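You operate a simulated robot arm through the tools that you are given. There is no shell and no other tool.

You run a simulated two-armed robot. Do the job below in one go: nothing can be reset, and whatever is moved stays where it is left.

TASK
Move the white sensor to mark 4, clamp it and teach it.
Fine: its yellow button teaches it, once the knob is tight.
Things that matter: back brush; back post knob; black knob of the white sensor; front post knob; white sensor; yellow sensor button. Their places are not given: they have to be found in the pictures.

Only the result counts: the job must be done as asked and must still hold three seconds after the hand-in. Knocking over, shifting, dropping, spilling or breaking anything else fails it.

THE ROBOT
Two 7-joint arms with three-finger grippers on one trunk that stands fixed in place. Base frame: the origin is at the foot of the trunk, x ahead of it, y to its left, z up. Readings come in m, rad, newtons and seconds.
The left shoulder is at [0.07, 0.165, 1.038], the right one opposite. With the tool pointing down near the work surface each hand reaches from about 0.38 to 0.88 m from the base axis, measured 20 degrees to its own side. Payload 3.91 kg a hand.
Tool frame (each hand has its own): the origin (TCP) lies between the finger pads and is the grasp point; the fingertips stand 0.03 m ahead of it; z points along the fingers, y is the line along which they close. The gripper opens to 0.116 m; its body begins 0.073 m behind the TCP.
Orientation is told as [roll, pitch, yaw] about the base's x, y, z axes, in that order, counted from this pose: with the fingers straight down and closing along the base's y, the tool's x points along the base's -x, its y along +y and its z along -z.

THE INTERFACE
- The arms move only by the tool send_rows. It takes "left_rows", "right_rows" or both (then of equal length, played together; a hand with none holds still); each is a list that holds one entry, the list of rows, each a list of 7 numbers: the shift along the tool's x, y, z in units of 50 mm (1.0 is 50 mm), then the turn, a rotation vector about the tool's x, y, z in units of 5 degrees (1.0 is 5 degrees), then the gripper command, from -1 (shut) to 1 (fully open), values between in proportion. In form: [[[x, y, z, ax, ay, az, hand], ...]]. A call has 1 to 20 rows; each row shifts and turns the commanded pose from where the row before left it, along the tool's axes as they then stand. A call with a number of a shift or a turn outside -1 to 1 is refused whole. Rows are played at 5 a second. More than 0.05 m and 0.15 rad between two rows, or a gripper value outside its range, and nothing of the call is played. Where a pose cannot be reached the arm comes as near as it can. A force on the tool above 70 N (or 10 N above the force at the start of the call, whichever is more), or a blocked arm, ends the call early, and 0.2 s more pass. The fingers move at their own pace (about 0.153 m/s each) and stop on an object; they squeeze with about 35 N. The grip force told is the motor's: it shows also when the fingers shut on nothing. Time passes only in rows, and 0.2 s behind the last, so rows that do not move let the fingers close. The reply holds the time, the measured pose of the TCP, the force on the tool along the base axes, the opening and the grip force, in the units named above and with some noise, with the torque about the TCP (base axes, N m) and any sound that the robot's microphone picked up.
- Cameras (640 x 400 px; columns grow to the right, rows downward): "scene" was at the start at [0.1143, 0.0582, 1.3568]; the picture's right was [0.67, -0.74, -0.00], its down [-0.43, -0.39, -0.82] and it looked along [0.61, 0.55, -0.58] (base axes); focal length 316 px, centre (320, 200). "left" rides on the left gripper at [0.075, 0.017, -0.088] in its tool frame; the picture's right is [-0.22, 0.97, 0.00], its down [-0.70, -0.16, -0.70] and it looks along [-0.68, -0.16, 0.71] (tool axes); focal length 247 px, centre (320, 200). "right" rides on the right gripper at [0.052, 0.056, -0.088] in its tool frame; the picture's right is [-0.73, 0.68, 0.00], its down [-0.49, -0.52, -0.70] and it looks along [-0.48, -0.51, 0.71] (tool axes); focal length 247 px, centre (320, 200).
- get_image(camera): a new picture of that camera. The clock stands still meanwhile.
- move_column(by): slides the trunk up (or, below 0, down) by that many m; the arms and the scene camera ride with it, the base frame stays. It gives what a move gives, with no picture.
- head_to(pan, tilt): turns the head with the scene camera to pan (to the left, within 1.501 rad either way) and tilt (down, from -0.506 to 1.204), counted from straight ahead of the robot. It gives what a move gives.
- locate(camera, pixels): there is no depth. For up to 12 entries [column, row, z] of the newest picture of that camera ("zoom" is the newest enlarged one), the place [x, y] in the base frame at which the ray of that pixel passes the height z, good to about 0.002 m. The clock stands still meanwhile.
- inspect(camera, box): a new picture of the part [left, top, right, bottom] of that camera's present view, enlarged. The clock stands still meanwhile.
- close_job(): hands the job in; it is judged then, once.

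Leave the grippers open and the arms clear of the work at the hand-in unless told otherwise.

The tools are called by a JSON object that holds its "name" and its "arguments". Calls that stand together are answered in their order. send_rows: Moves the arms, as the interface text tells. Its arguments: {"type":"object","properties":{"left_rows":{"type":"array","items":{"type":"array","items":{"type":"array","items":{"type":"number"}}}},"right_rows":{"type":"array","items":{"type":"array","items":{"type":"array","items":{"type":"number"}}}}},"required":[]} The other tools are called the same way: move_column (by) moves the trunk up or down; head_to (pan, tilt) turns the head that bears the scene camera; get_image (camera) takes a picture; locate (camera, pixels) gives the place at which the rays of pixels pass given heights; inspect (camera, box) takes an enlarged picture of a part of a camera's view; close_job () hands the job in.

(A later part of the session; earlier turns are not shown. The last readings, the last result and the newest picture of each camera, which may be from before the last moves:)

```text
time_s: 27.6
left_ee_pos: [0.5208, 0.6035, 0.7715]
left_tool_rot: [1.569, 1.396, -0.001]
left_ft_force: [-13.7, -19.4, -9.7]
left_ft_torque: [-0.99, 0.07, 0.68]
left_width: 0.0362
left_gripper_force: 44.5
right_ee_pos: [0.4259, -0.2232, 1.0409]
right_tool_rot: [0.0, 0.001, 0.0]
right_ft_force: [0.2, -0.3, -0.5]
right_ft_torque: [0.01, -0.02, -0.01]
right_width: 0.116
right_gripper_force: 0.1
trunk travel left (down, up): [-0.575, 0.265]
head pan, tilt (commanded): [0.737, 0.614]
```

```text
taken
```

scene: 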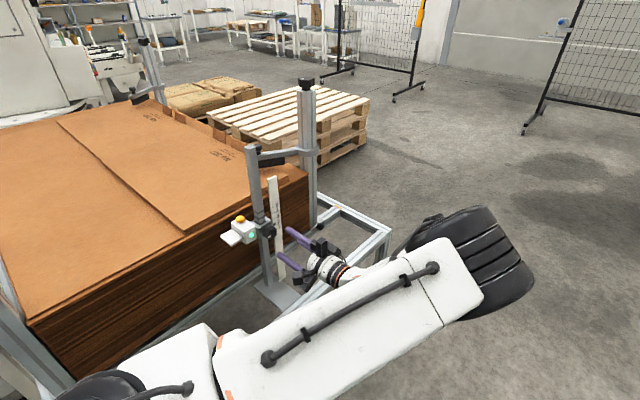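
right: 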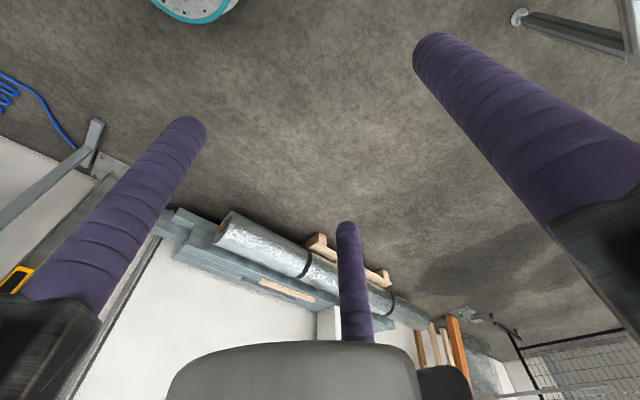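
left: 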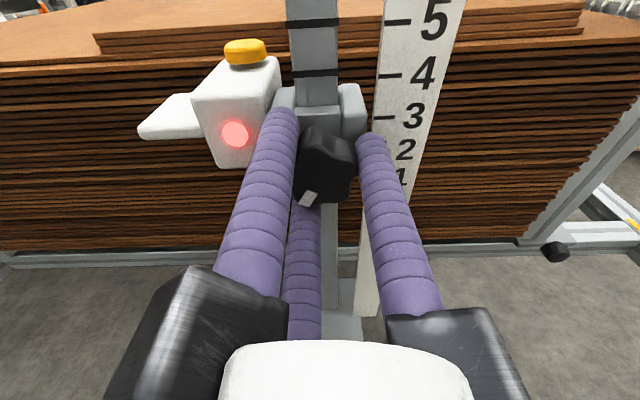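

The carriage slid up with the hand and its LED turned red, as it has left its taught place, so 60° is loose enough. The x load is now -14 N, meaning I overshot the relief a little. I go back 2 mm in x and lift 30 mm more in small steps.

{"name": "send_rows", "arguments": {"left_rows": [[[0.007, -0.04, 0, 0, 0, 0, -1], [0.0985, 0.0174, 0, 0, 0, 0, -1], [0.0985, 0.0174, 0, 0, 0, 0, -1], [0.0985, 0.0174, 0, 0, 0, 0, -1], [0.0985, 0.0174, 0, 0, 0, 0, -1], [0.0985, 0.0174, 0, 0, 0, 0, -1], [0.0985, 0.0174, 0, 0, 0, 0, -1], [0, 0, 0, 0, 0, 0, -1]]]}}

{"name": "get_image", "arguments": {"camera": "left"}}

{"name": "inspect", "arguments": {"camera": "scene", "box": [235, 190, 315, 250]}}

```text
time_s: 29.4
left_ee_pos: [0.5206, 0.6024, 0.8066]
left_tool_rot: [1.596, 1.394, 0.024]
left_ft_force: [-11.9, -16.4, 3.5]
left_ft_torque: [-0.44, 0.05, 0.75]
left_width: 0.0364
left_gripper_force: 44.7
right_ee_pos: [0.4242, -0.2247, 1.0396]
right_tool_rot: [0.001, 0.001, -0.002]
right_ft_force: [0.6, -0.1, 0.1]
right_ft_torque: [0.01, 0.02, -0.03]
right_width: 0.1159
right_gripper_force: 0.0
trunk travel left (down, up): [-0.575, 0.265]
head pan, tilt (commanded): [0.737, 0.614]
```

```text
taken
```

left: 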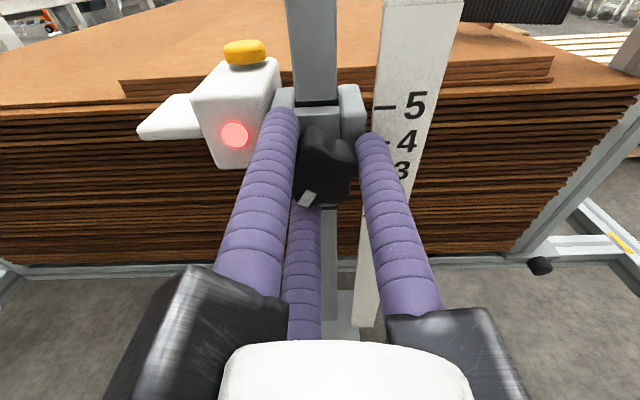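

```text
6.67 times, centred on (275, 220) of scene
```

zoom: 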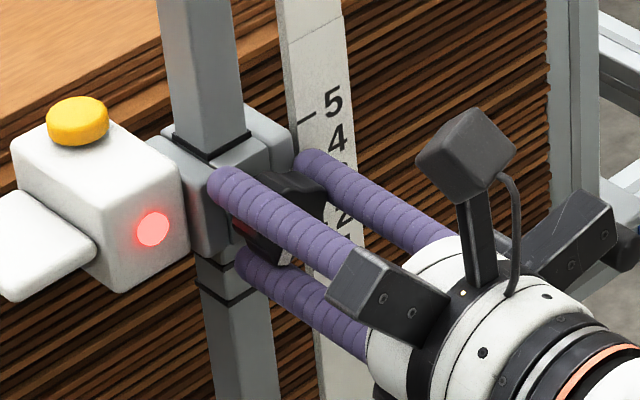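

TCP z has gone from 0.7667 to 0.8066, about 40 mm, but a finger hides the pointer at this spin. I turn the knob back 40° in the tightening sense, easing x by about -5 mm over the turn for the off-centre grip. That brings the camera to the ruler side so I can check the pointer.

{"name": "send_rows", "arguments": {"left_rows": [[[0, -0.013, 0, 0, 0, 1, -1], [0, -0.013, 0, 0, 0, 1, -1], [0, -0.013, 0, 0, 0, 1, -1], [-0.002, -0.013, 0, 0, 0, 1, -1], [-0.002, -0.013, 0, 0, 0, 1, -1], [-0.002, -0.013, 0, 0, 0, 1, -1], [-0.004, -0.012, 0, 0, 0, 1, -1], [-0.004, -0.012, 0, 0, 0, 1, -1], [0, 0, 0, 0, 0, 0, -1]]]}}

{"name": "get_image", "arguments": {"camera": "left"}}

{"name": "inspect", "arguments": {"camera": "left", "box": [280, 20, 440, 150]}}

{"name": "inspect", "arguments": {"camera": "scene", "box": [235, 190, 315, 250]}}

```text
time_s: 31.4
left_ee_pos: [0.5199, 0.6021, 0.8007]
left_tool_rot: [-1.572, 1.044, 3.134]
left_ft_force: [26.0, -13.7, -1.1]
left_ft_torque: [-0.33, 0.08, -0.75]
left_width: 0.0366
left_gripper_force: 44.8
right_ee_pos: [0.4288, -0.2239, 1.04]
right_tool_rot: [0.002, 0.003, -0.003]
right_ft_force: [0.7, 0.1, 1.0]
right_ft_torque: [0.0, -0.01, 0.06]
right_width: 0.1161
right_gripper_force: 0.0
trunk travel left (down, up): [-0.575, 0.265]
head pan, tilt (commanded): [0.737, 0.614]
```

```text
taken
```

left: 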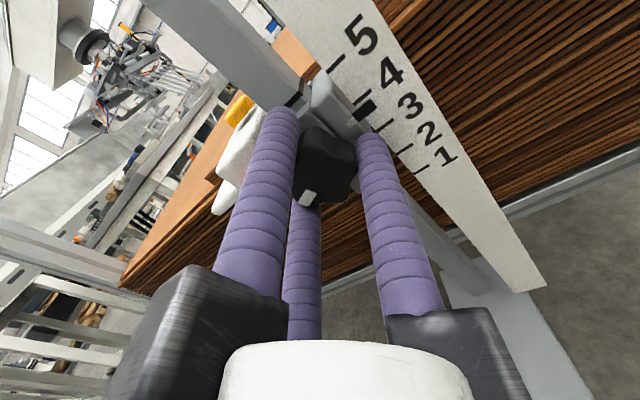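

```text
3.08 times, centred on (360, 85) of left
```

zoom: 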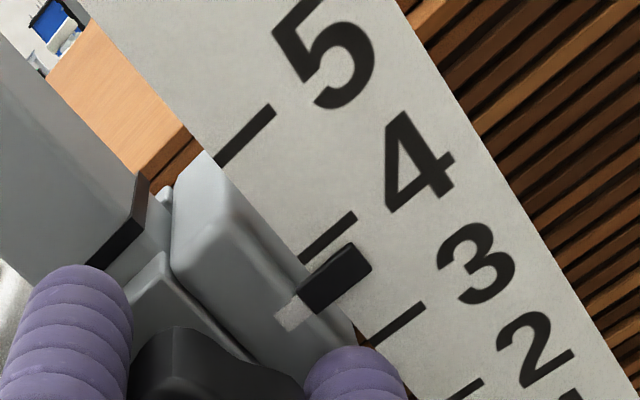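

```text
6.67 times, centred on (275, 220) of scene
```

zoom: 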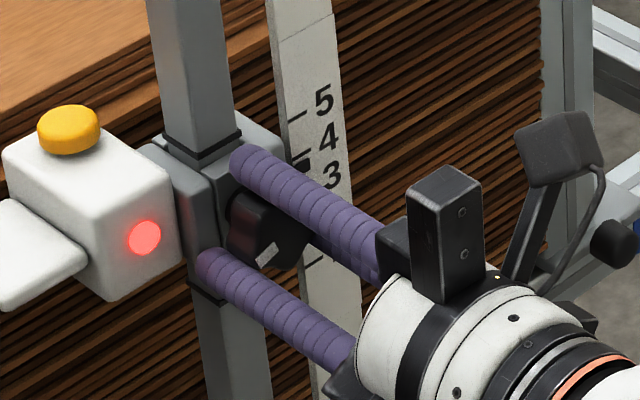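

At this spin the pointer (zoom centre about (335,280)) shows a little below tick 4 (328,237). Compared with the start view it is about 6 mm low, and TCP z dropped to 0.8007 during the turn. I raise 6 mm and relieve the 26 N x load by +3.5 mm.

{"name": "send_rows", "arguments": {"left_rows": [[[0.07, 0, 0, 0, 0, 0, -1], [0.07, 0, 0, 0, 0, 0, -1], [0, 0, 0, 0, 0, 0, -1], [0, 0, 0, 0, 0, 0, -1]]]}}

{"name": "inspect", "arguments": {"camera": "left", "box": [280, 20, 440, 150]}}

{"name": "inspect", "arguments": {"camera": "scene", "box": [235, 190, 315, 250]}}

```text
time_s: 32.4
left_ee_pos: [0.5187, 0.6023, 0.8079]
left_tool_rot: [-1.571, 1.046, -3.141]
left_ft_force: [7.8, -24.9, -9.5]
left_ft_torque: [-0.48, 0.08, 0.19]
left_width: 0.0366
left_gripper_force: 45.3
right_ee_pos: [0.4268, -0.2244, 1.0393]
right_tool_rot: [0.001, 0.001, -0.001]
right_ft_force: [-0.2, 0.1, 0.7]
right_ft_torque: [-0.02, -0.01, 0.02]
right_width: 0.116
right_gripper_force: 0.0
trunk travel left (down, up): [-0.575, 0.265]
head pan, tilt (commanded): [0.737, 0.614]
```

```text
3.08 times, centred on (360, 85) of left
```

zoom: 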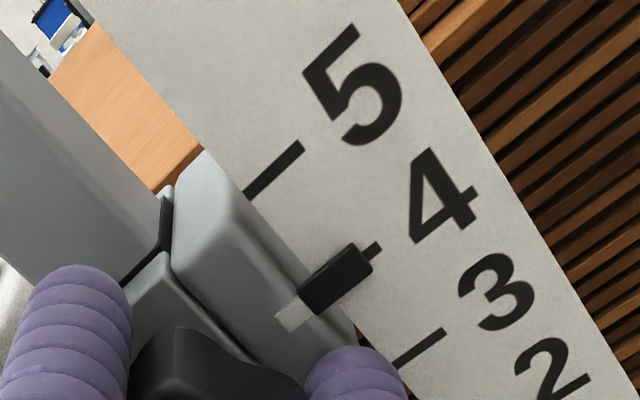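

```text
6.67 times, centred on (275, 220) of scene
```

zoom: 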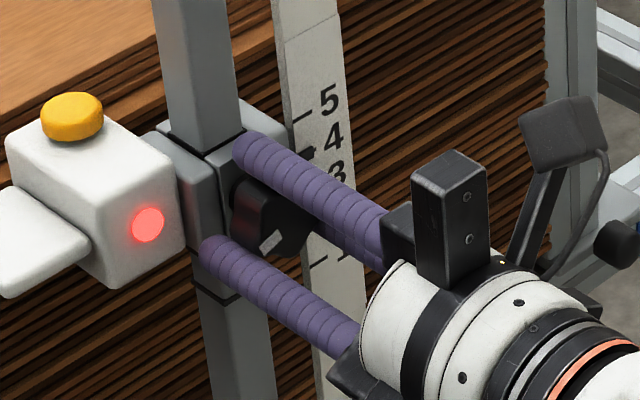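

The pointer now lies over tick 4, and the end of tick 4 emerges in the middle of the pointer's tip. TCP z is 0.8079 against 0.7682 at the same spin at the start, i.e. +39.7 mm. I tighten 10° more and check that the height stays.

{"name": "send_rows", "arguments": {"left_rows": [[[-0.005, -0.009, 0, 0, 0, 1, -1], [-0.005, -0.009, 0, 0, 0, 1, -1], [0, 0, 0, 0, 0, 0, -1]]]}}

{"name": "inspect", "arguments": {"camera": "left", "box": [280, 20, 440, 150]}}

```text
time_s: 33.2
left_ee_pos: [0.5201, 0.6032, 0.8079]
left_tool_rot: [-1.573, 0.87, 3.14]
left_ft_force: [9.5, -20.6, -8.9]
left_ft_torque: [-0.59, 0.04, 0.44]
left_width: 0.0362
left_gripper_force: 45.4
right_ee_pos: [0.4265, -0.2237, 1.0394]
right_tool_rot: [0.001, 0.001, -0.001]
right_ft_force: [-0.4, 0.5, 0.1]
right_ft_torque: [-0.01, -0.03, 0.01]
right_width: 0.1158
right_gripper_force: 0.2
trunk travel left (down, up): [-0.575, 0.265]
head pan, tilt (commanded): [0.737, 0.614]
```

```text
3.08 times, centred on (360, 85) of left
```

zoom: 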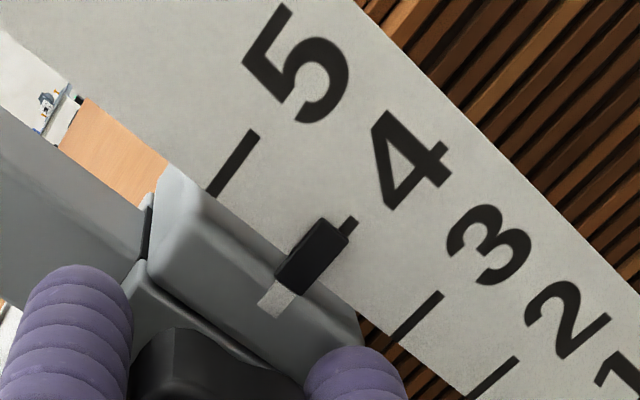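

The height held (z 0.8079), but the tick end now shows slightly off-centre of the pointer. I want a finer reading, so I zoom further in both cameras.

{"name": "inspect", "arguments": {"camera": "scene", "box": [260, 198, 292, 228]}}

{"name": "inspect", "arguments": {"camera": "left", "box": [325, 60, 395, 130]}}

```text
13.33 times, centred on (276, 213) of scene
```

zoom: 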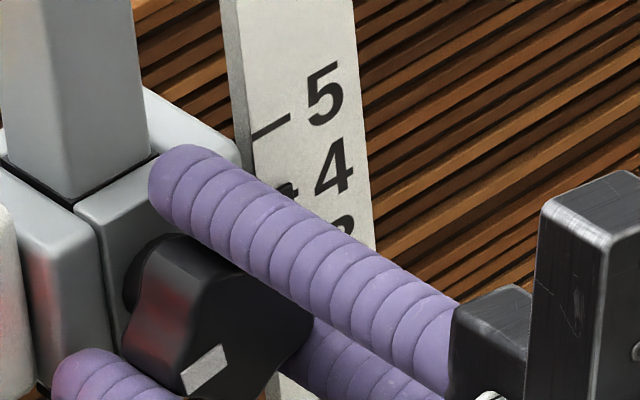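

```text
5.71 times, centred on (360, 95) of left
```

zoom: 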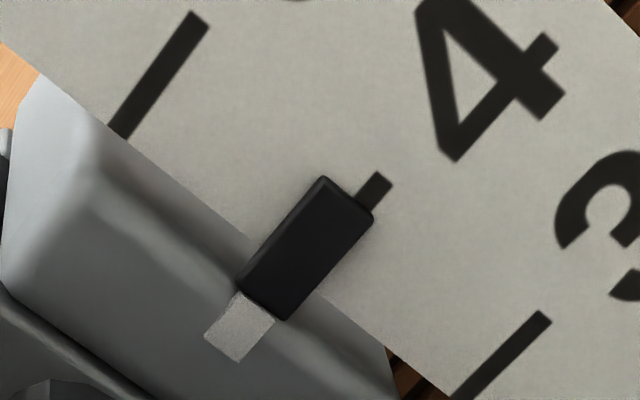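

In the fine view the pointer is about 2 mm above tick 4: the tick emerges near the pointer's lower corner, and the scale is about 11 px/mm. The turn nudged the carriage up. I lower about 3 mm and relieve the small x load, then look again.

{"name": "send_rows", "arguments": {"left_rows": [[[-0.029, 0.0586, 0, 0, 0, 0, -1], [0, 0, 0, 0, 0, 0, -1], [0, 0, 0, 0, 0, 0, -1]]]}}

{"name": "inspect", "arguments": {"camera": "left", "box": [325, 60, 395, 130]}}

```text
time_s: 34.0
left_ee_pos: [0.5204, 0.6028, 0.8057]
left_tool_rot: [-1.575, 0.874, 3.138]
left_ft_force: [2.8, -14.8, 1.3]
left_ft_torque: [0.65, 0.08, 0.27]
left_width: 0.0364
left_gripper_force: 44.6
right_ee_pos: [0.4257, -0.2238, 1.0394]
right_tool_rot: [0.0, 0.002, 0.0]
right_ft_force: [-0.4, 0.5, 0.6]
right_ft_torque: [0.0, 0.01, 0.0]
right_width: 0.1158
right_gripper_force: 0.0
trunk travel left (down, up): [-0.575, 0.265]
head pan, tilt (commanded): [0.737, 0.614]
```

```text
5.71 times, centred on (360, 95) of left
```

zoom: 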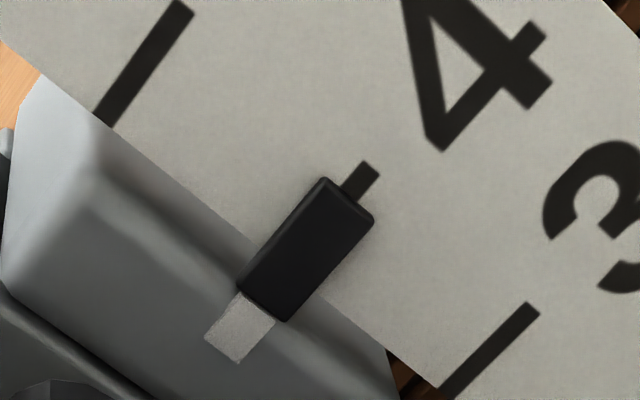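

The tick end now emerges in the middle of the pointer's tip: aligned with mark 4 to well under 1 mm, and the forces are small. I tighten 10° more, back to the original knob angle, and check both height and torque.

{"name": "send_rows", "arguments": {"left_rows": [[[0, 0, 0, 0, 0, 1, -1], [0, 0, 0, 0, 0, 1, -1], [0, 0, 0, 0, 0, 0, -1]]]}}

{"name": "inspect", "arguments": {"camera": "left", "box": [315, 60, 395, 130]}}

```text
time_s: 34.8
left_ee_pos: [0.5197, 0.6033, 0.8039]
left_tool_rot: [-1.572, 0.698, 3.14]
left_ft_force: [2.1, -11.4, 0.2]
left_ft_torque: [-0.01, -0.8, 0.39]
left_width: 0.0365
left_gripper_force: 45.5
right_ee_pos: [0.426, -0.2237, 1.0391]
right_tool_rot: [0.002, 0.003, -0.001]
right_ft_force: [0.7, -0.1, -0.1]
right_ft_torque: [0.01, -0.01, 0.0]
right_width: 0.1161
right_gripper_force: 0.0
trunk travel left (down, up): [-0.575, 0.265]
head pan, tilt (commanded): [0.737, 0.614]
```

```text
5.71 times, centred on (355, 95) of left
```

zoom: 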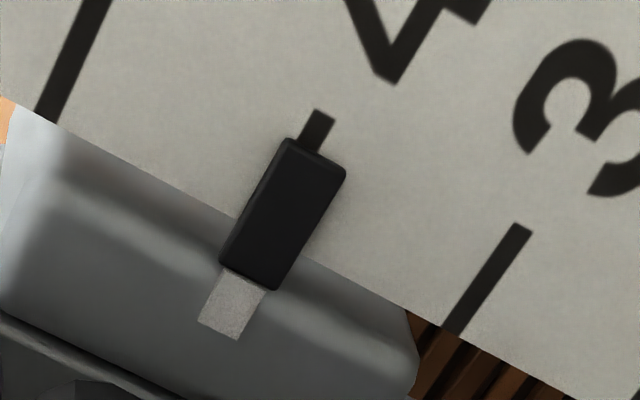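

Resistance has appeared: -0.8 N·m about the knob's axis. The pointer is still on tick 4 (about 0.8 mm low in view, about 0.3 mm after parallax). I tighten another 10° and watch the torque rise.

{"name": "send_rows", "arguments": {"left_rows": [[[0, 0, 0, 0, 0, 1, -1], [0, 0, 0, 0, 0, 1, -1], [0, 0, 0, 0, 0, 0, -1]]]}}

{"name": "get_image", "arguments": {"camera": "left"}}

{"name": "inspect", "arguments": {"camera": "left", "box": [315, 60, 395, 130]}}

```text
time_s: 35.6
left_ee_pos: [0.5188, 0.6029, 0.8074]
left_tool_rot: [-1.574, 0.523, 3.141]
left_ft_force: [-1.2, -6.7, 2.6]
left_ft_torque: [0.33, -0.59, 0.53]
left_width: 0.0366
left_gripper_force: 44.7
right_ee_pos: [0.425, -0.2231, 1.0405]
right_tool_rot: [0.002, -0.002, -0.001]
right_ft_force: [-0.4, -0.7, -0.3]
right_ft_torque: [0.01, 0.02, -0.01]
right_width: 0.1161
right_gripper_force: 0.0
trunk travel left (down, up): [-0.575, 0.265]
head pan, tilt (commanded): [0.737, 0.614]
```

```text
taken
```

left: 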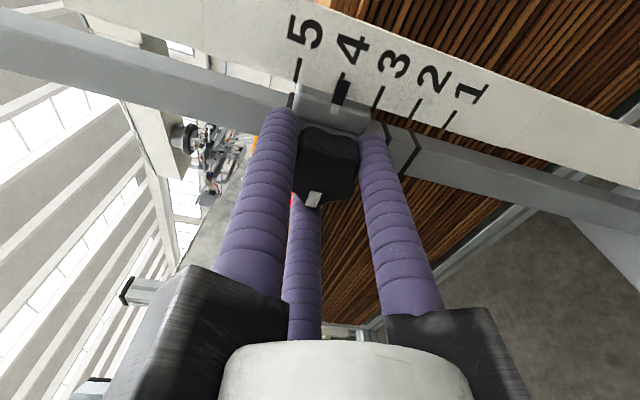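

```text
5.71 times, centred on (355, 95) of left
```

zoom: 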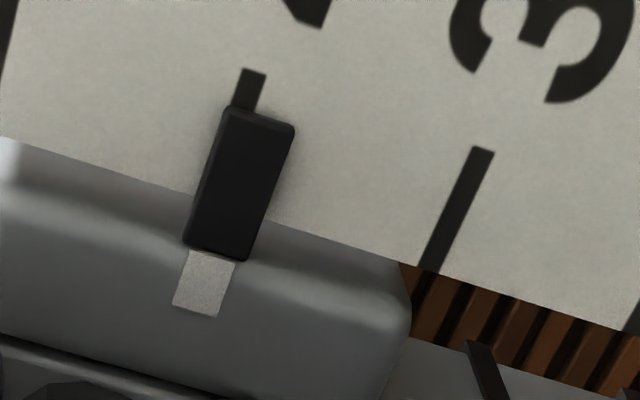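

The fingers slipped about 10° on the knob (white mark moved from (308,198) to (314,198)), with about 0.6 N·m of torque. In this view the pointer now sits about 2 mm below tick 4, so the turn dragged the carriage down. I test whether it still slides by pulling up 2 mm and reading the force and view.

{"name": "send_rows", "arguments": {"left_rows": [[[0.02, -0.035, 0, 0, 0, 0, -1], [0, 0, 0, 0, 0, 0, -1], [0, 0, 0, 0, 0, 0, -1]]]}}

{"name": "inspect", "arguments": {"camera": "left", "box": [315, 60, 395, 130]}}

```text
time_s: 36.4
left_ee_pos: [0.5187, 0.6037, 0.8076]
left_tool_rot: [-1.572, 0.522, -3.142]
left_ft_force: [-8.1, -12.1, -3.3]
left_ft_torque: [0.03, -0.24, 0.38]
left_width: 0.036
left_gripper_force: 44.9
right_ee_pos: [0.4257, -0.2239, 1.0403]
right_tool_rot: [0.001, -0.001, -0.002]
right_ft_force: [-0.4, -0.1, 0.6]
right_ft_torque: [0.02, -0.02, -0.04]
right_width: 0.1161
right_gripper_force: 0.0
trunk travel left (down, up): [-0.575, 0.265]
head pan, tilt (commanded): [0.737, 0.614]
```

```text
5.71 times, centred on (355, 95) of left
```

zoom: 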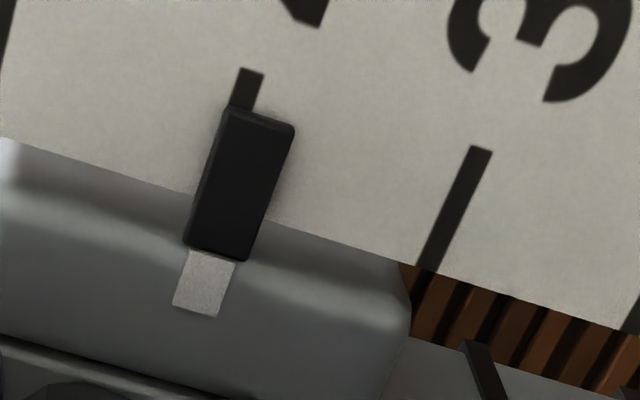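

The pointer did not follow and the force changed by about 6 N, so the clamp is gripping now but about 1.5 mm low. I back the knob off 15°, re-set the height slightly high, and re-tighten in smaller steps with checks.

{"name": "send_rows", "arguments": {"left_rows": [[[0, 0, 0, 0, 0, -1, -1], [0, 0, 0, 0, 0, -1, -1], [0, 0, 0, 0, 0, -1, -1], [0, 0, 0, 0, 0, 0, -1]]]}}

{"name": "inspect", "arguments": {"camera": "left", "box": [315, 60, 395, 130]}}

{"name": "get_image", "arguments": {"camera": "left"}}

```text
time_s: 37.4
left_ee_pos: [0.5191, 0.6034, 0.8085]
left_tool_rot: [-1.571, 0.788, 3.143]
left_ft_force: [-14.3, -13.5, -4.8]
left_ft_torque: [-0.56, -0.03, -0.15]
left_width: 0.0361
left_gripper_force: 45.0
right_ee_pos: [0.4254, -0.2242, 1.0407]
right_tool_rot: [0.001, 0.0, -0.002]
right_ft_force: [0.2, -0.3, -0.2]
right_ft_torque: [0.01, -0.05, 0.04]
right_width: 0.1158
right_gripper_force: 0.1
trunk travel left (down, up): [-0.575, 0.265]
head pan, tilt (commanded): [0.737, 0.614]
```

```text
5.71 times, centred on (355, 95) of left
```

zoom: 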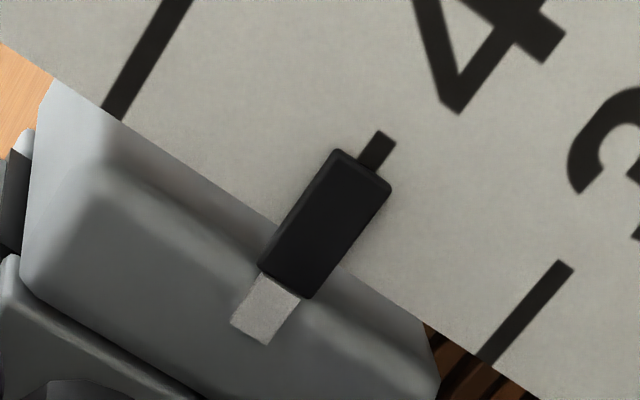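

```text
taken
```

left: 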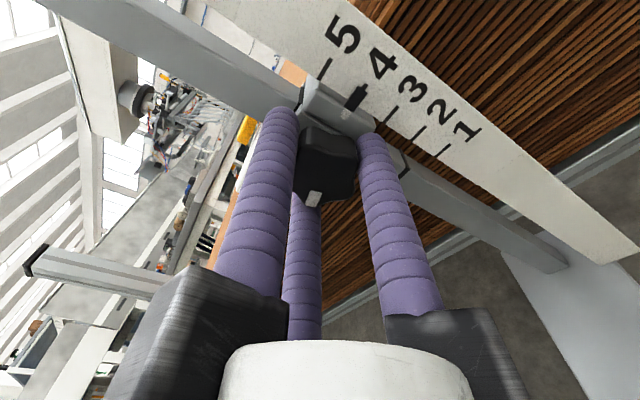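

After backing off 15° the tick is centred on the pointer again, so the effect is a reversible off-centre orbit of about 2 mm per 15–20°. I relieve x by 2 mm and raise 1.2 mm, then re-tighten 10° with a small upward compensation and look again.

{"name": "send_rows", "arguments": {"left_rows": [[[-0.011, -0.045, 0, 0, 0, 0, -1], [0.003, -0.003, 0, 0, 0, 1, -1], [0.003, -0.003, 0, 0, 0, 1, -1], [0, 0, 0, 0, 0, 0, -1]]]}}

{"name": "inspect", "arguments": {"camera": "left", "box": [315, 60, 395, 130]}}

```text
time_s: 38.4
left_ee_pos: [0.5191, 0.6034, 0.8087]
left_tool_rot: [-1.571, 0.612, 3.138]
left_ft_force: [-4.2, -12.1, -4.2]
left_ft_torque: [-0.63, 0.0, -0.44]
left_width: 0.0361
left_gripper_force: 45.0
right_ee_pos: [0.4252, -0.2229, 1.0396]
right_tool_rot: [0.0, -0.001, -0.003]
right_ft_force: [0.0, 0.2, -0.5]
right_ft_torque: [-0.03, -0.03, 0.0]
right_width: 0.1158
right_gripper_force: 0.1
trunk travel left (down, up): [-0.575, 0.265]
head pan, tilt (commanded): [0.737, 0.614]
```

```text
5.71 times, centred on (355, 95) of left
```

zoom: 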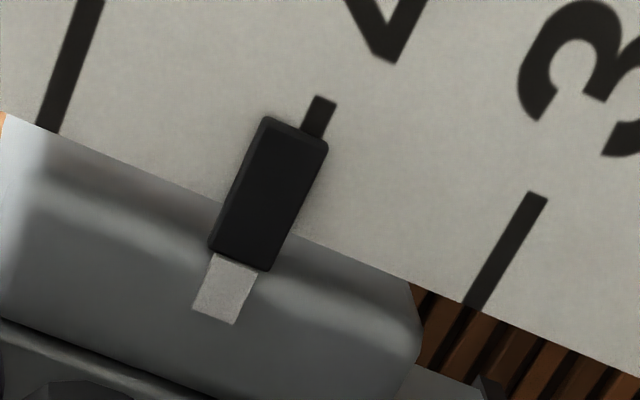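

The pointer is now about 1.3 mm above the tick in view, with no tightening torque yet. As further tightening tends to pull it down, I turn 5° more without compensation and check.

{"name": "send_rows", "arguments": {"left_rows": [[[0, 0, 0, 0, 0, 1, -1], [0, 0, 0, 0, 0, 0, -1], [0, 0, 0, 0, 0, 0, -1]]]}}

{"name": "inspect", "arguments": {"camera": "left", "box": [305, 60, 385, 130]}}

```text
time_s: 39.2
left_ee_pos: [0.5187, 0.6025, 0.8097]
left_tool_rot: [-1.571, 0.524, 3.139]
left_ft_force: [-1.9, -15.2, -2.0]
left_ft_torque: [-0.29, -0.63, -0.12]
left_width: 0.0362
left_gripper_force: 45.4
right_ee_pos: [0.4255, -0.224, 1.0396]
right_tool_rot: [0.0, -0.001, -0.002]
right_ft_force: [0.1, -0.4, -0.7]
right_ft_torque: [-0.05, -0.01, 0.01]
right_width: 0.1163
right_gripper_force: 0.0
trunk travel left (down, up): [-0.575, 0.265]
head pan, tilt (commanded): [0.737, 0.614]
```

```text
5.71 times, centred on (345, 95) of left
```

zoom: 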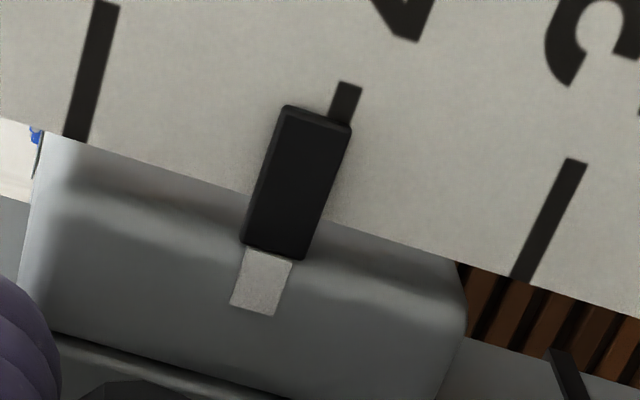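

Now I understand: during turning, the carriage simply settles to the commanded height. It read -1.6 mm before, +2 mm commanded brought it to about +0.4, and +1.6 mm more brought it to about +2 mm. So I command 2 mm down, wiggle the knob back 10° to let it settle, re-tighten 10°, and check.

{"name": "send_rows", "arguments": {"left_rows": [[[-0.02, 0.035, 0, 0, 0, -1, -1], [0, 0, 0, 0, 0, -1, -1], [0, 0, 0, 0, 0, 0, -1], [0, 0, 0, 0, 0, 1, -1], [0, 0, 0, 0, 0, 1, -1], [0, 0, 0, 0, 0, 0, -1]]]}}

{"name": "inspect", "arguments": {"camera": "left", "box": [305, 60, 385, 130]}}

```text
time_s: 40.6
left_ee_pos: [0.5188, 0.6025, 0.807]
left_tool_rot: [-1.572, 0.525, 3.139]
left_ft_force: [3.4, -17.9, -0.7]
left_ft_torque: [0.03, -0.58, -0.27]
left_width: 0.0362
left_gripper_force: 45.1
right_ee_pos: [0.4266, -0.2246, 1.0391]
right_tool_rot: [0.002, 0.0, 0.0]
right_ft_force: [-0.4, -0.1, 0.4]
right_ft_torque: [-0.04, 0.0, -0.02]
right_width: 0.1162
right_gripper_force: 0.1
trunk travel left (down, up): [-0.575, 0.265]
head pan, tilt (commanded): [0.737, 0.614]
```

```text
5.71 times, centred on (345, 95) of left
```

zoom: 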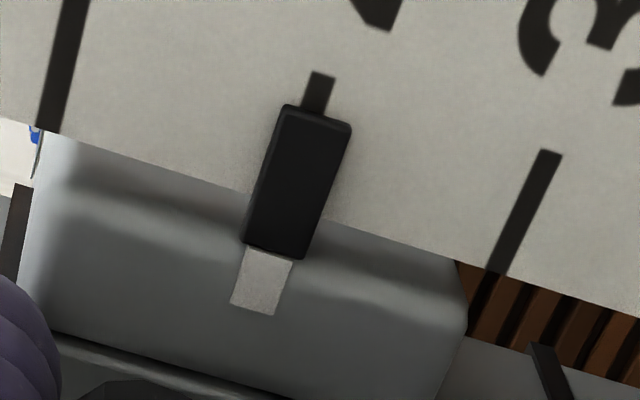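

The pointer is now within about 0.5 mm of tick 4. I tighten on by 15° and watch the torque and the knob's white mark.

{"name": "send_rows", "arguments": {"left_rows": [[[0, 0, 0, 0, 0, 1, -1], [0, 0, 0, 0, 0, 1, -1], [0, 0, 0, 0, 0, 1, -1], [0, 0, 0, 0, 0, 0, -1]]]}}

{"name": "get_image", "arguments": {"camera": "left"}}

{"name": "inspect", "arguments": {"camera": "left", "box": [285, 60, 375, 130]}}

{"name": "inspect", "arguments": {"camera": "scene", "box": [235, 190, 315, 250]}}

```text
time_s: 41.6
left_ee_pos: [0.5211, 0.6015, 0.8079]
left_tool_rot: [-1.575, 0.26, 3.139]
left_ft_force: [7.5, -14.0, 0.6]
left_ft_torque: [0.1, -0.32, -0.13]
left_width: 0.0365
left_gripper_force: 45.1
right_ee_pos: [0.4263, -0.2248, 1.0397]
right_tool_rot: [0.002, 0.003, -0.001]
right_ft_force: [0.2, 0.1, -0.2]
right_ft_torque: [0.01, -0.01, -0.01]
right_width: 0.116
right_gripper_force: 0.0
trunk travel left (down, up): [-0.575, 0.265]
head pan, tilt (commanded): [0.737, 0.614]
```

```text
taken
```

left: 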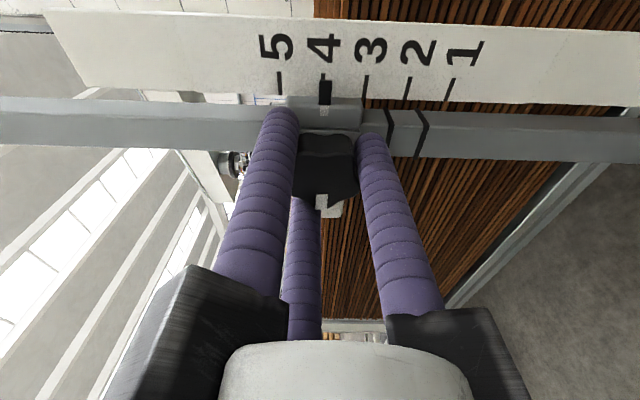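

```text
5.71 times, centred on (330, 95) of left
```

zoom: 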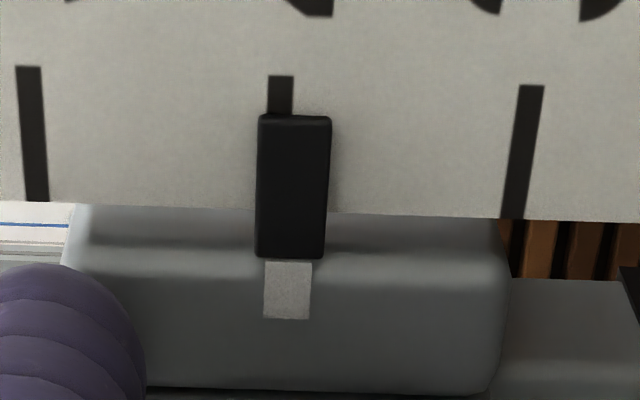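

```text
6.67 times, centred on (275, 220) of scene
```

zoom: 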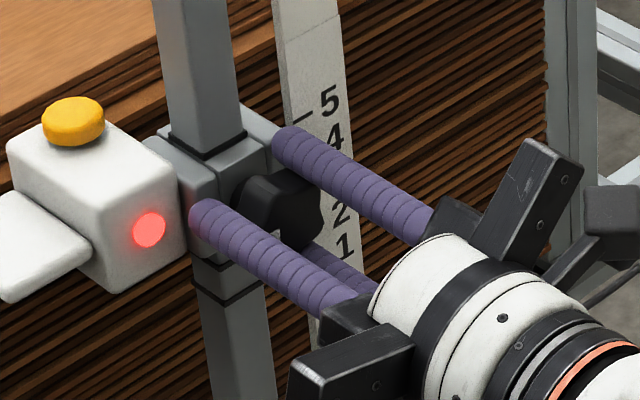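

The view at this spin is level with the pointer, so it has almost no parallax. Tick 4 (zoom x 281) is 14 px from the pointer's centre (295), so the pointer is about 1.1 mm low. The knob is at its stop, as the fingers slip at about 0.3–0.8 N·m. I fine-tune once more: back off 20° with 1.1 mm up, then re-tighten 20°.

{"name": "send_rows", "arguments": {"left_rows": [[[0.025, -0.016, 0, 0, 0, -1, -1], [0, 0, 0, 0, 0, -1, -1], [0, 0, 0, 0, 0, -1, -1], [0, 0, 0, 0, 0, -1, -1], [0, 0, 0, 0, 0, 0, -1], [0, 0, 0, 0, 0, 1, -1], [0, 0, 0, 0, 0, 1, -1], [0, 0, 0, 0, 0, 1, -1], [0, 0, 0, 0, 0, 1, -1], [0, 0, 0, 0, 0, 0, -1]]]}}

{"name": "get_image", "arguments": {"camera": "left"}}

{"name": "inspect", "arguments": {"camera": "left", "box": [285, 60, 375, 130]}}

```text
time_s: 43.8
left_ee_pos: [0.5195, 0.6024, 0.8088]
left_tool_rot: [-1.572, 0.26, 3.139]
left_ft_force: [6.3, -18.1, -2.2]
left_ft_torque: [-0.37, -0.04, 0.36]
left_width: 0.0363
left_gripper_force: 44.4
right_ee_pos: [0.428, -0.2251, 1.0387]
right_tool_rot: [0.002, 0.001, -0.001]
right_ft_force: [0.4, 0.5, -0.7]
right_ft_torque: [-0.01, 0.0, 0.0]
right_width: 0.116
right_gripper_force: 0.0
trunk travel left (down, up): [-0.575, 0.265]
head pan, tilt (commanded): [0.737, 0.614]
```

```text
taken
```

left: 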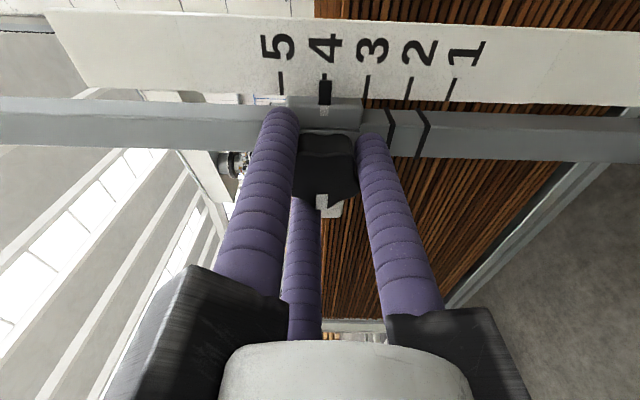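

```text
5.71 times, centred on (330, 95) of left
```

zoom: 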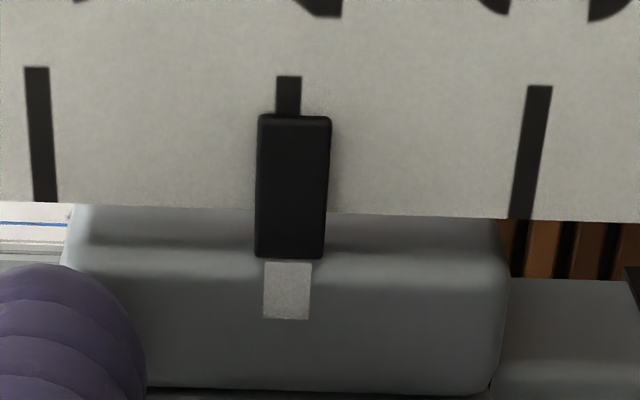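

The tick is now only about 0.5 mm from the pointer's centre. I tighten another 10° to make sure the clamp is firm.

{"name": "send_rows", "arguments": {"left_rows": [[[0, 0, 0, 0, 0, 1, -1], [0, 0, 0, 0, 0, 1, -1], [0, 0, 0, 0, 0, 0, -1]]]}}

{"name": "get_image", "arguments": {"camera": "left"}}

{"name": "inspect", "arguments": {"camera": "left", "box": [275, 60, 365, 130]}}

```text
time_s: 44.6
left_ee_pos: [0.522, 0.6027, 0.8084]
left_tool_rot: [-1.572, 0.083, 3.137]
left_ft_force: [15.3, -11.5, -0.9]
left_ft_torque: [0.02, -0.26, -0.33]
left_width: 0.0364
left_gripper_force: 44.5
right_ee_pos: [0.427, -0.2239, 1.04]
right_tool_rot: [0.003, 0.001, -0.002]
right_ft_force: [-0.6, -0.5, 0.4]
right_ft_torque: [-0.04, -0.01, 0.02]
right_width: 0.116
right_gripper_force: 0.0
trunk travel left (down, up): [-0.575, 0.265]
head pan, tilt (commanded): [0.737, 0.614]
```

```text
taken
```

left: 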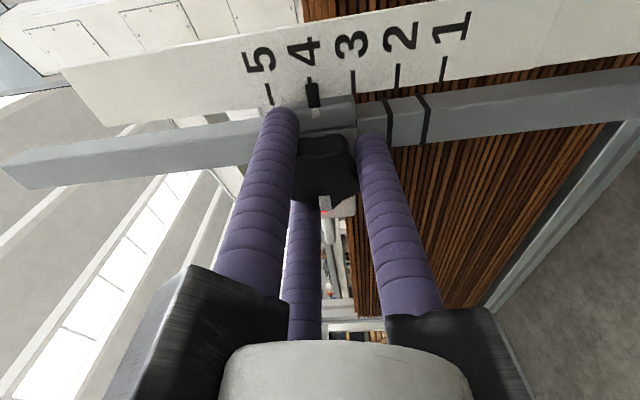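

```text
5.71 times, centred on (320, 95) of left
```

zoom: 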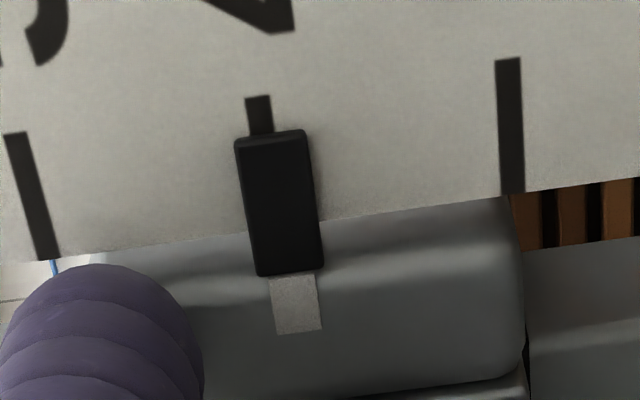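

The pointer stays about 0.6 mm from tick 4 and the fingers slip on the knob, so it is at its stop. I now open the fingers just a little (to about 46 mm), so that they could still catch the knob if the carriage should sink, and watch.

{"name": "send_rows", "arguments": {"left_rows": [[[0, 0, 0, 0, 0, 0, -0.2], [0, 0, 0, 0, 0, 0, -0.2], [0, 0, 0, 0, 0, 0, -0.2], [0, 0, 0, 0, 0, 0, -0.2]]]}}

{"name": "get_image", "arguments": {"camera": "left"}}

{"name": "inspect", "arguments": {"camera": "left", "box": [275, 60, 365, 130]}}

{"name": "inspect", "arguments": {"camera": "scene", "box": [235, 190, 315, 250]}}

```text
time_s: 45.6
left_ee_pos: [0.518, 0.6029, 0.8078]
left_tool_rot: [-1.573, 0.086, 3.143]
left_ft_force: [-2.7, -16.9, -2.7]
left_ft_torque: [0.22, 0.14, -0.31]
left_width: 0.044
left_gripper_force: 0.0
right_ee_pos: [0.4248, -0.2246, 1.0397]
right_tool_rot: [0.002, 0.0, -0.001]
right_ft_force: [0.6, -0.4, 0.3]
right_ft_torque: [0.01, 0.0, 0.01]
right_width: 0.1163
right_gripper_force: 0.1
trunk travel left (down, up): [-0.575, 0.265]
head pan, tilt (commanded): [0.737, 0.614]
```

```text
taken
```

left: 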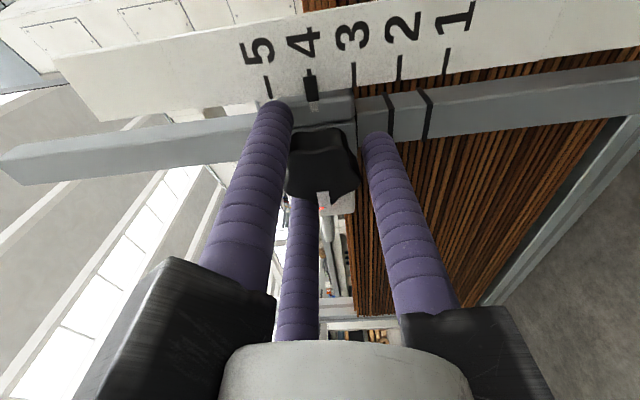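

```text
5.71 times, centred on (320, 95) of left
```

zoom: 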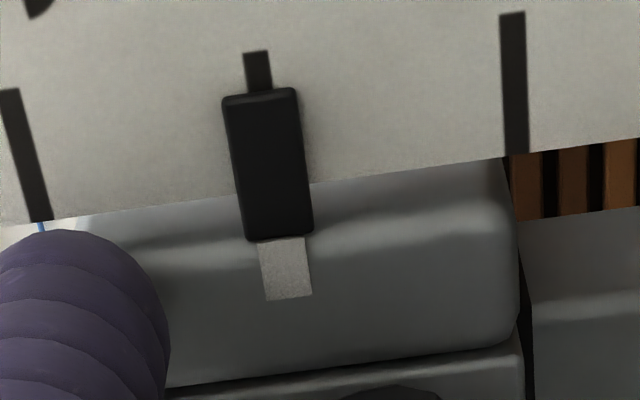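

```text
6.67 times, centred on (275, 220) of scene
```

zoom: 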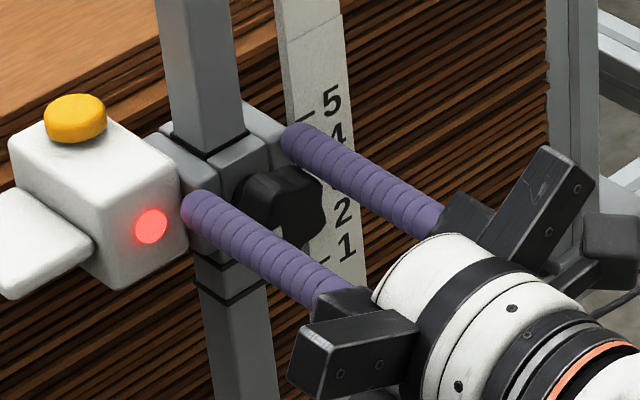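

The carriage stayed, and with the grip released the tick shows exactly in the middle of the pointer. From its white mark, the knob now stands about 16° further clockwise than at the start, i.e. tighter. There is still 17 N of y contact at the fingertips, so I open further, back off 3 mm, and spin back 50° to take one more tightening bite.

{"name": "send_rows", "arguments": {"left_rows": [[[0, 0, -0.06, 0, 0, 0, 0.1], [0, 0, 0, 0, 0, 0, 0.1], [0, 0, 0, 0, 0, -1, 0.1], [0, 0, 0, 0, 0, -1, 0.1], [0, 0, 0, 0, 0, -1, 0.1], [0, 0, 0, 0, 0, -1, 0.1], [0, 0, 0, 0, 0, -1, 0.1], [0, 0, 0, 0, 0, -1, 0.1], [0, 0, 0, 0, 0, -1, 0.1], [0, 0, 0, 0, 0, -1, 0.1], [0, 0, 0, 0, 0, -1, 0.1], [0, 0, 0, 0, 0, -1, 0.1], [0, 0, 0, 0, 0, 0, 0.1]]]}}

{"name": "get_image", "arguments": {"camera": "left"}}

{"name": "inspect", "arguments": {"camera": "left", "box": [320, 60, 400, 130]}}

{"name": "inspect", "arguments": {"camera": "scene", "box": [235, 190, 315, 250]}}

```text
time_s: 48.4
left_ee_pos: [0.5192, 0.6014, 0.8075]
left_tool_rot: [-1.572, 0.961, 3.14]
left_ft_force: [-0.3, 0.5, -1.6]
left_ft_torque: [0.0, -0.01, -0.01]
left_width: 0.0638
left_gripper_force: 0.0
right_ee_pos: [0.4255, -0.2227, 1.0401]
right_tool_rot: [0.0, 0.0, -0.001]
right_ft_force: [0.4, 0.4, 0.1]
right_ft_torque: [0.02, -0.05, 0.01]
right_width: 0.116
right_gripper_force: 0.0
trunk travel left (down, up): [-0.575, 0.265]
head pan, tilt (commanded): [0.737, 0.614]
```

```text
taken
```

left: 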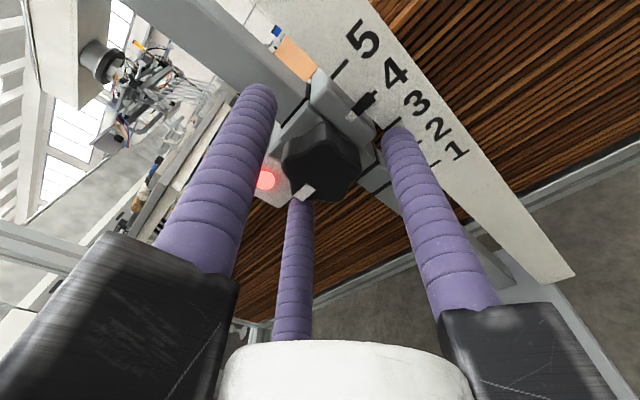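

```text
5.71 times, centred on (360, 95) of left
```

zoom: 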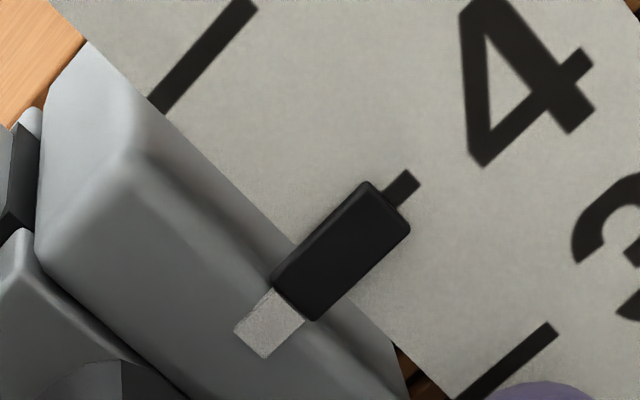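

```text
6.67 times, centred on (275, 220) of scene
```

zoom: 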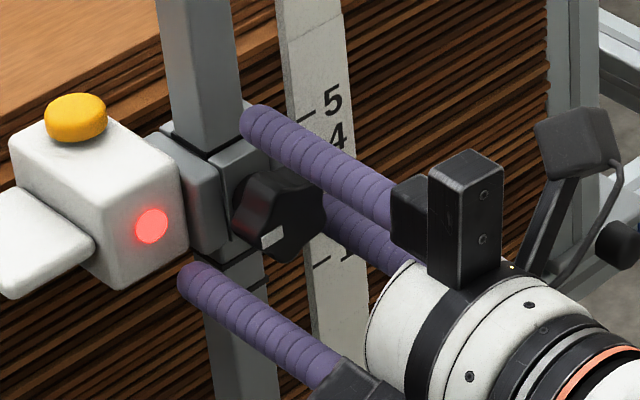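

The hand is free (zero forces) and the carriage stays on mark 4 unsupported. To judge the knob's angle against the start, I look closely at its white mark in both views.

{"name": "inspect", "arguments": {"camera": "scene", "box": [215, 178, 335, 278]}}

{"name": "inspect", "arguments": {"camera": "left", "box": [260, 90, 390, 220]}}

{"name": "inspect", "arguments": {"camera": "scene", "box": [255, 205, 285, 230]}}

```text
4.00 times, centred on (275, 228) of scene
```

zoom: 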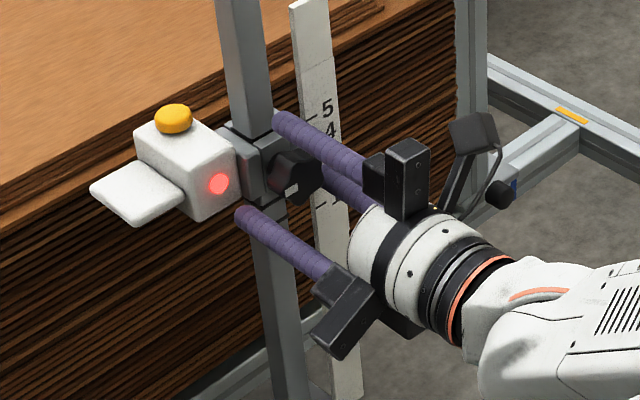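

```text
3.08 times, centred on (325, 155) of left
```

zoom: 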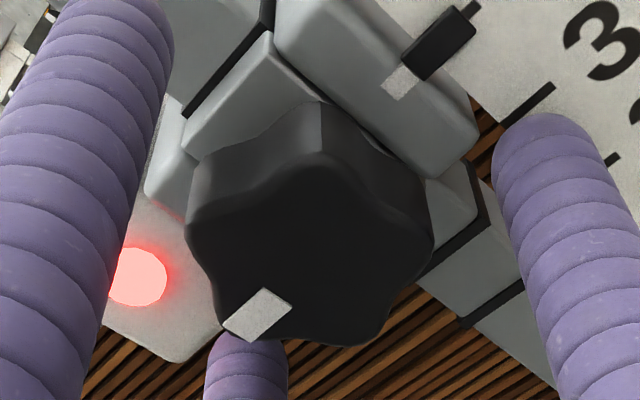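

```text
16.00 times, centred on (270, 218) of scene
```

zoom: 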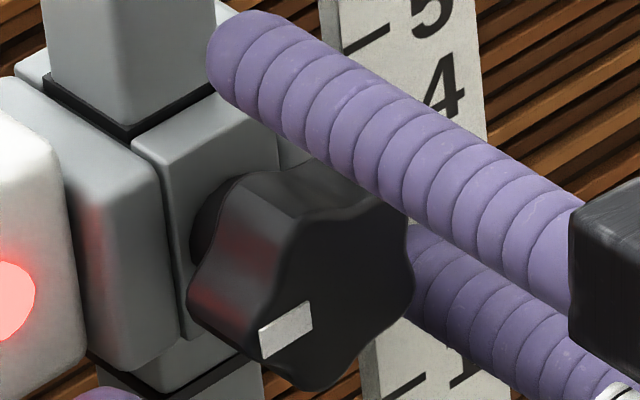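

By the white mark, the knob is back at about its original angle (-6° now, against about -2 to -8° before). I take one more bite: close on it here with no face contact, tighten by up to 15°, and see whether it turns or just loads up.

{"name": "send_rows", "arguments": {"left_rows": [[[0, 0, 0, 0, 0, 0, -1], [0, 0, 0, 0, 0, 0, -1], [0, 0, 0, 0, 0, 0, -1], [0, 0, 0, 0, 0, 0, -1]]]}}

{"name": "inspect", "arguments": {"camera": "left", "box": [260, 60, 420, 220]}}

```text
time_s: 49.4
left_ee_pos: [0.5211, 0.601, 0.8067]
left_tool_rot: [-1.569, 0.959, 3.136]
left_ft_force: [21.2, 0.6, 1.0]
left_ft_torque: [-0.2, -0.15, -0.89]
left_width: 0.0364
left_gripper_force: 45.1
right_ee_pos: [0.4273, -0.2215, 1.0385]
right_tool_rot: [0.0, 0.003, -0.002]
right_ft_force: [0.5, -0.1, -0.4]
right_ft_torque: [-0.02, 0.04, 0.01]
right_width: 0.116
right_gripper_force: 0.0
trunk travel left (down, up): [-0.575, 0.265]
head pan, tilt (commanded): [0.737, 0.614]
```

```text
2.50 times, centred on (340, 140) of left
```

zoom: 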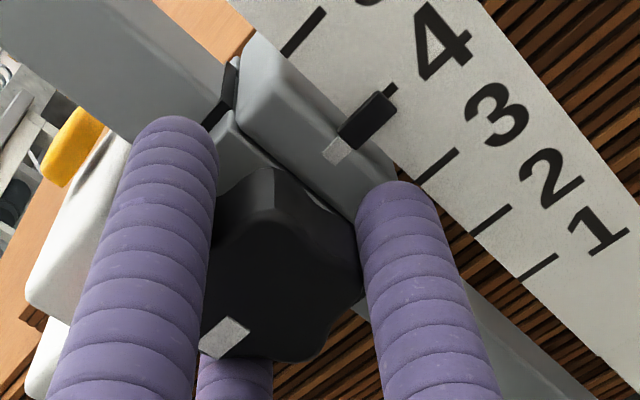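

Gripped, with 21 N of side load along x. I relieve that by 3 mm and turn 10° in the tightening sense.

{"name": "send_rows", "arguments": {"left_rows": [[[0.034, 0.049, 0, 0, 0, 0, -1], [0, 0, 0, 0, 0, 1, -1], [0, 0, 0, 0, 0, 1, -1], [0, 0, 0, 0, 0, 0, -1]]]}}

{"name": "inspect", "arguments": {"camera": "left", "box": [260, 60, 420, 220]}}

```text
time_s: 50.4
left_ee_pos: [0.5193, 0.6018, 0.8071]
left_tool_rot: [-1.57, 0.783, -3.139]
left_ft_force: [0.6, -9.5, -5.7]
left_ft_torque: [-0.37, -0.62, 0.27]
left_width: 0.0364
left_gripper_force: 45.0
right_ee_pos: [0.4261, -0.2235, 1.0397]
right_tool_rot: [0.001, 0.0, -0.003]
right_ft_force: [-0.6, 0.5, 0.0]
right_ft_torque: [0.01, -0.01, 0.02]
right_width: 0.1159
right_gripper_force: 0.0
trunk travel left (down, up): [-0.575, 0.265]
head pan, tilt (commanded): [0.737, 0.614]
```

```text
2.50 times, centred on (340, 140) of left
```

zoom: 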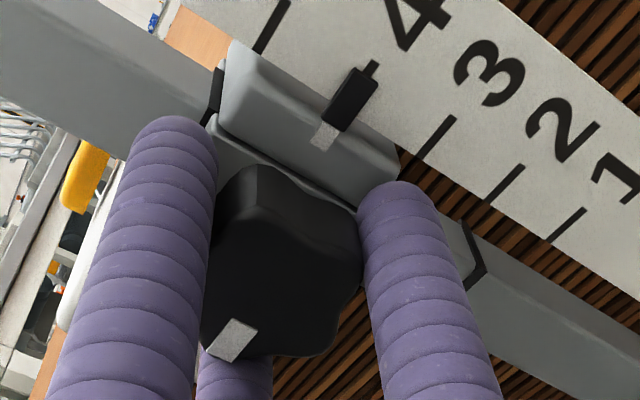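

Torque is -0.62 N·m and the mark shifted about 5° relative to the fingers, so the knob turned only about 5° of the 10°. I turn 10° more.

{"name": "send_rows", "arguments": {"left_rows": [[[0, 0, 0, 0, 0, 1, -1], [0, 0, 0, 0, 0, 1, -1], [0, 0, 0, 0, 0, 0, -1]]]}}

{"name": "inspect", "arguments": {"camera": "left", "box": [260, 60, 420, 220]}}

```text
time_s: 51.2
left_ee_pos: [0.5187, 0.6018, 0.8077]
left_tool_rot: [-1.571, 0.612, -3.141]
left_ft_force: [-15.5, -11.6, -5.5]
left_ft_torque: [-0.09, -0.54, 0.65]
left_width: 0.0362
left_gripper_force: 45.0
right_ee_pos: [0.4258, -0.2226, 1.0404]
right_tool_rot: [0.002, -0.001, 0.0]
right_ft_force: [0.6, -0.2, -0.1]
right_ft_torque: [-0.03, -0.01, -0.02]
right_width: 0.116
right_gripper_force: 0.2
trunk travel left (down, up): [-0.575, 0.265]
head pan, tilt (commanded): [0.737, 0.614]
```

```text
2.50 times, centred on (340, 140) of left
```

zoom: 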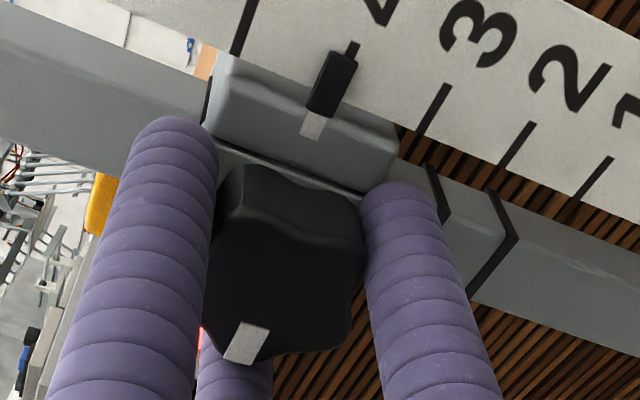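

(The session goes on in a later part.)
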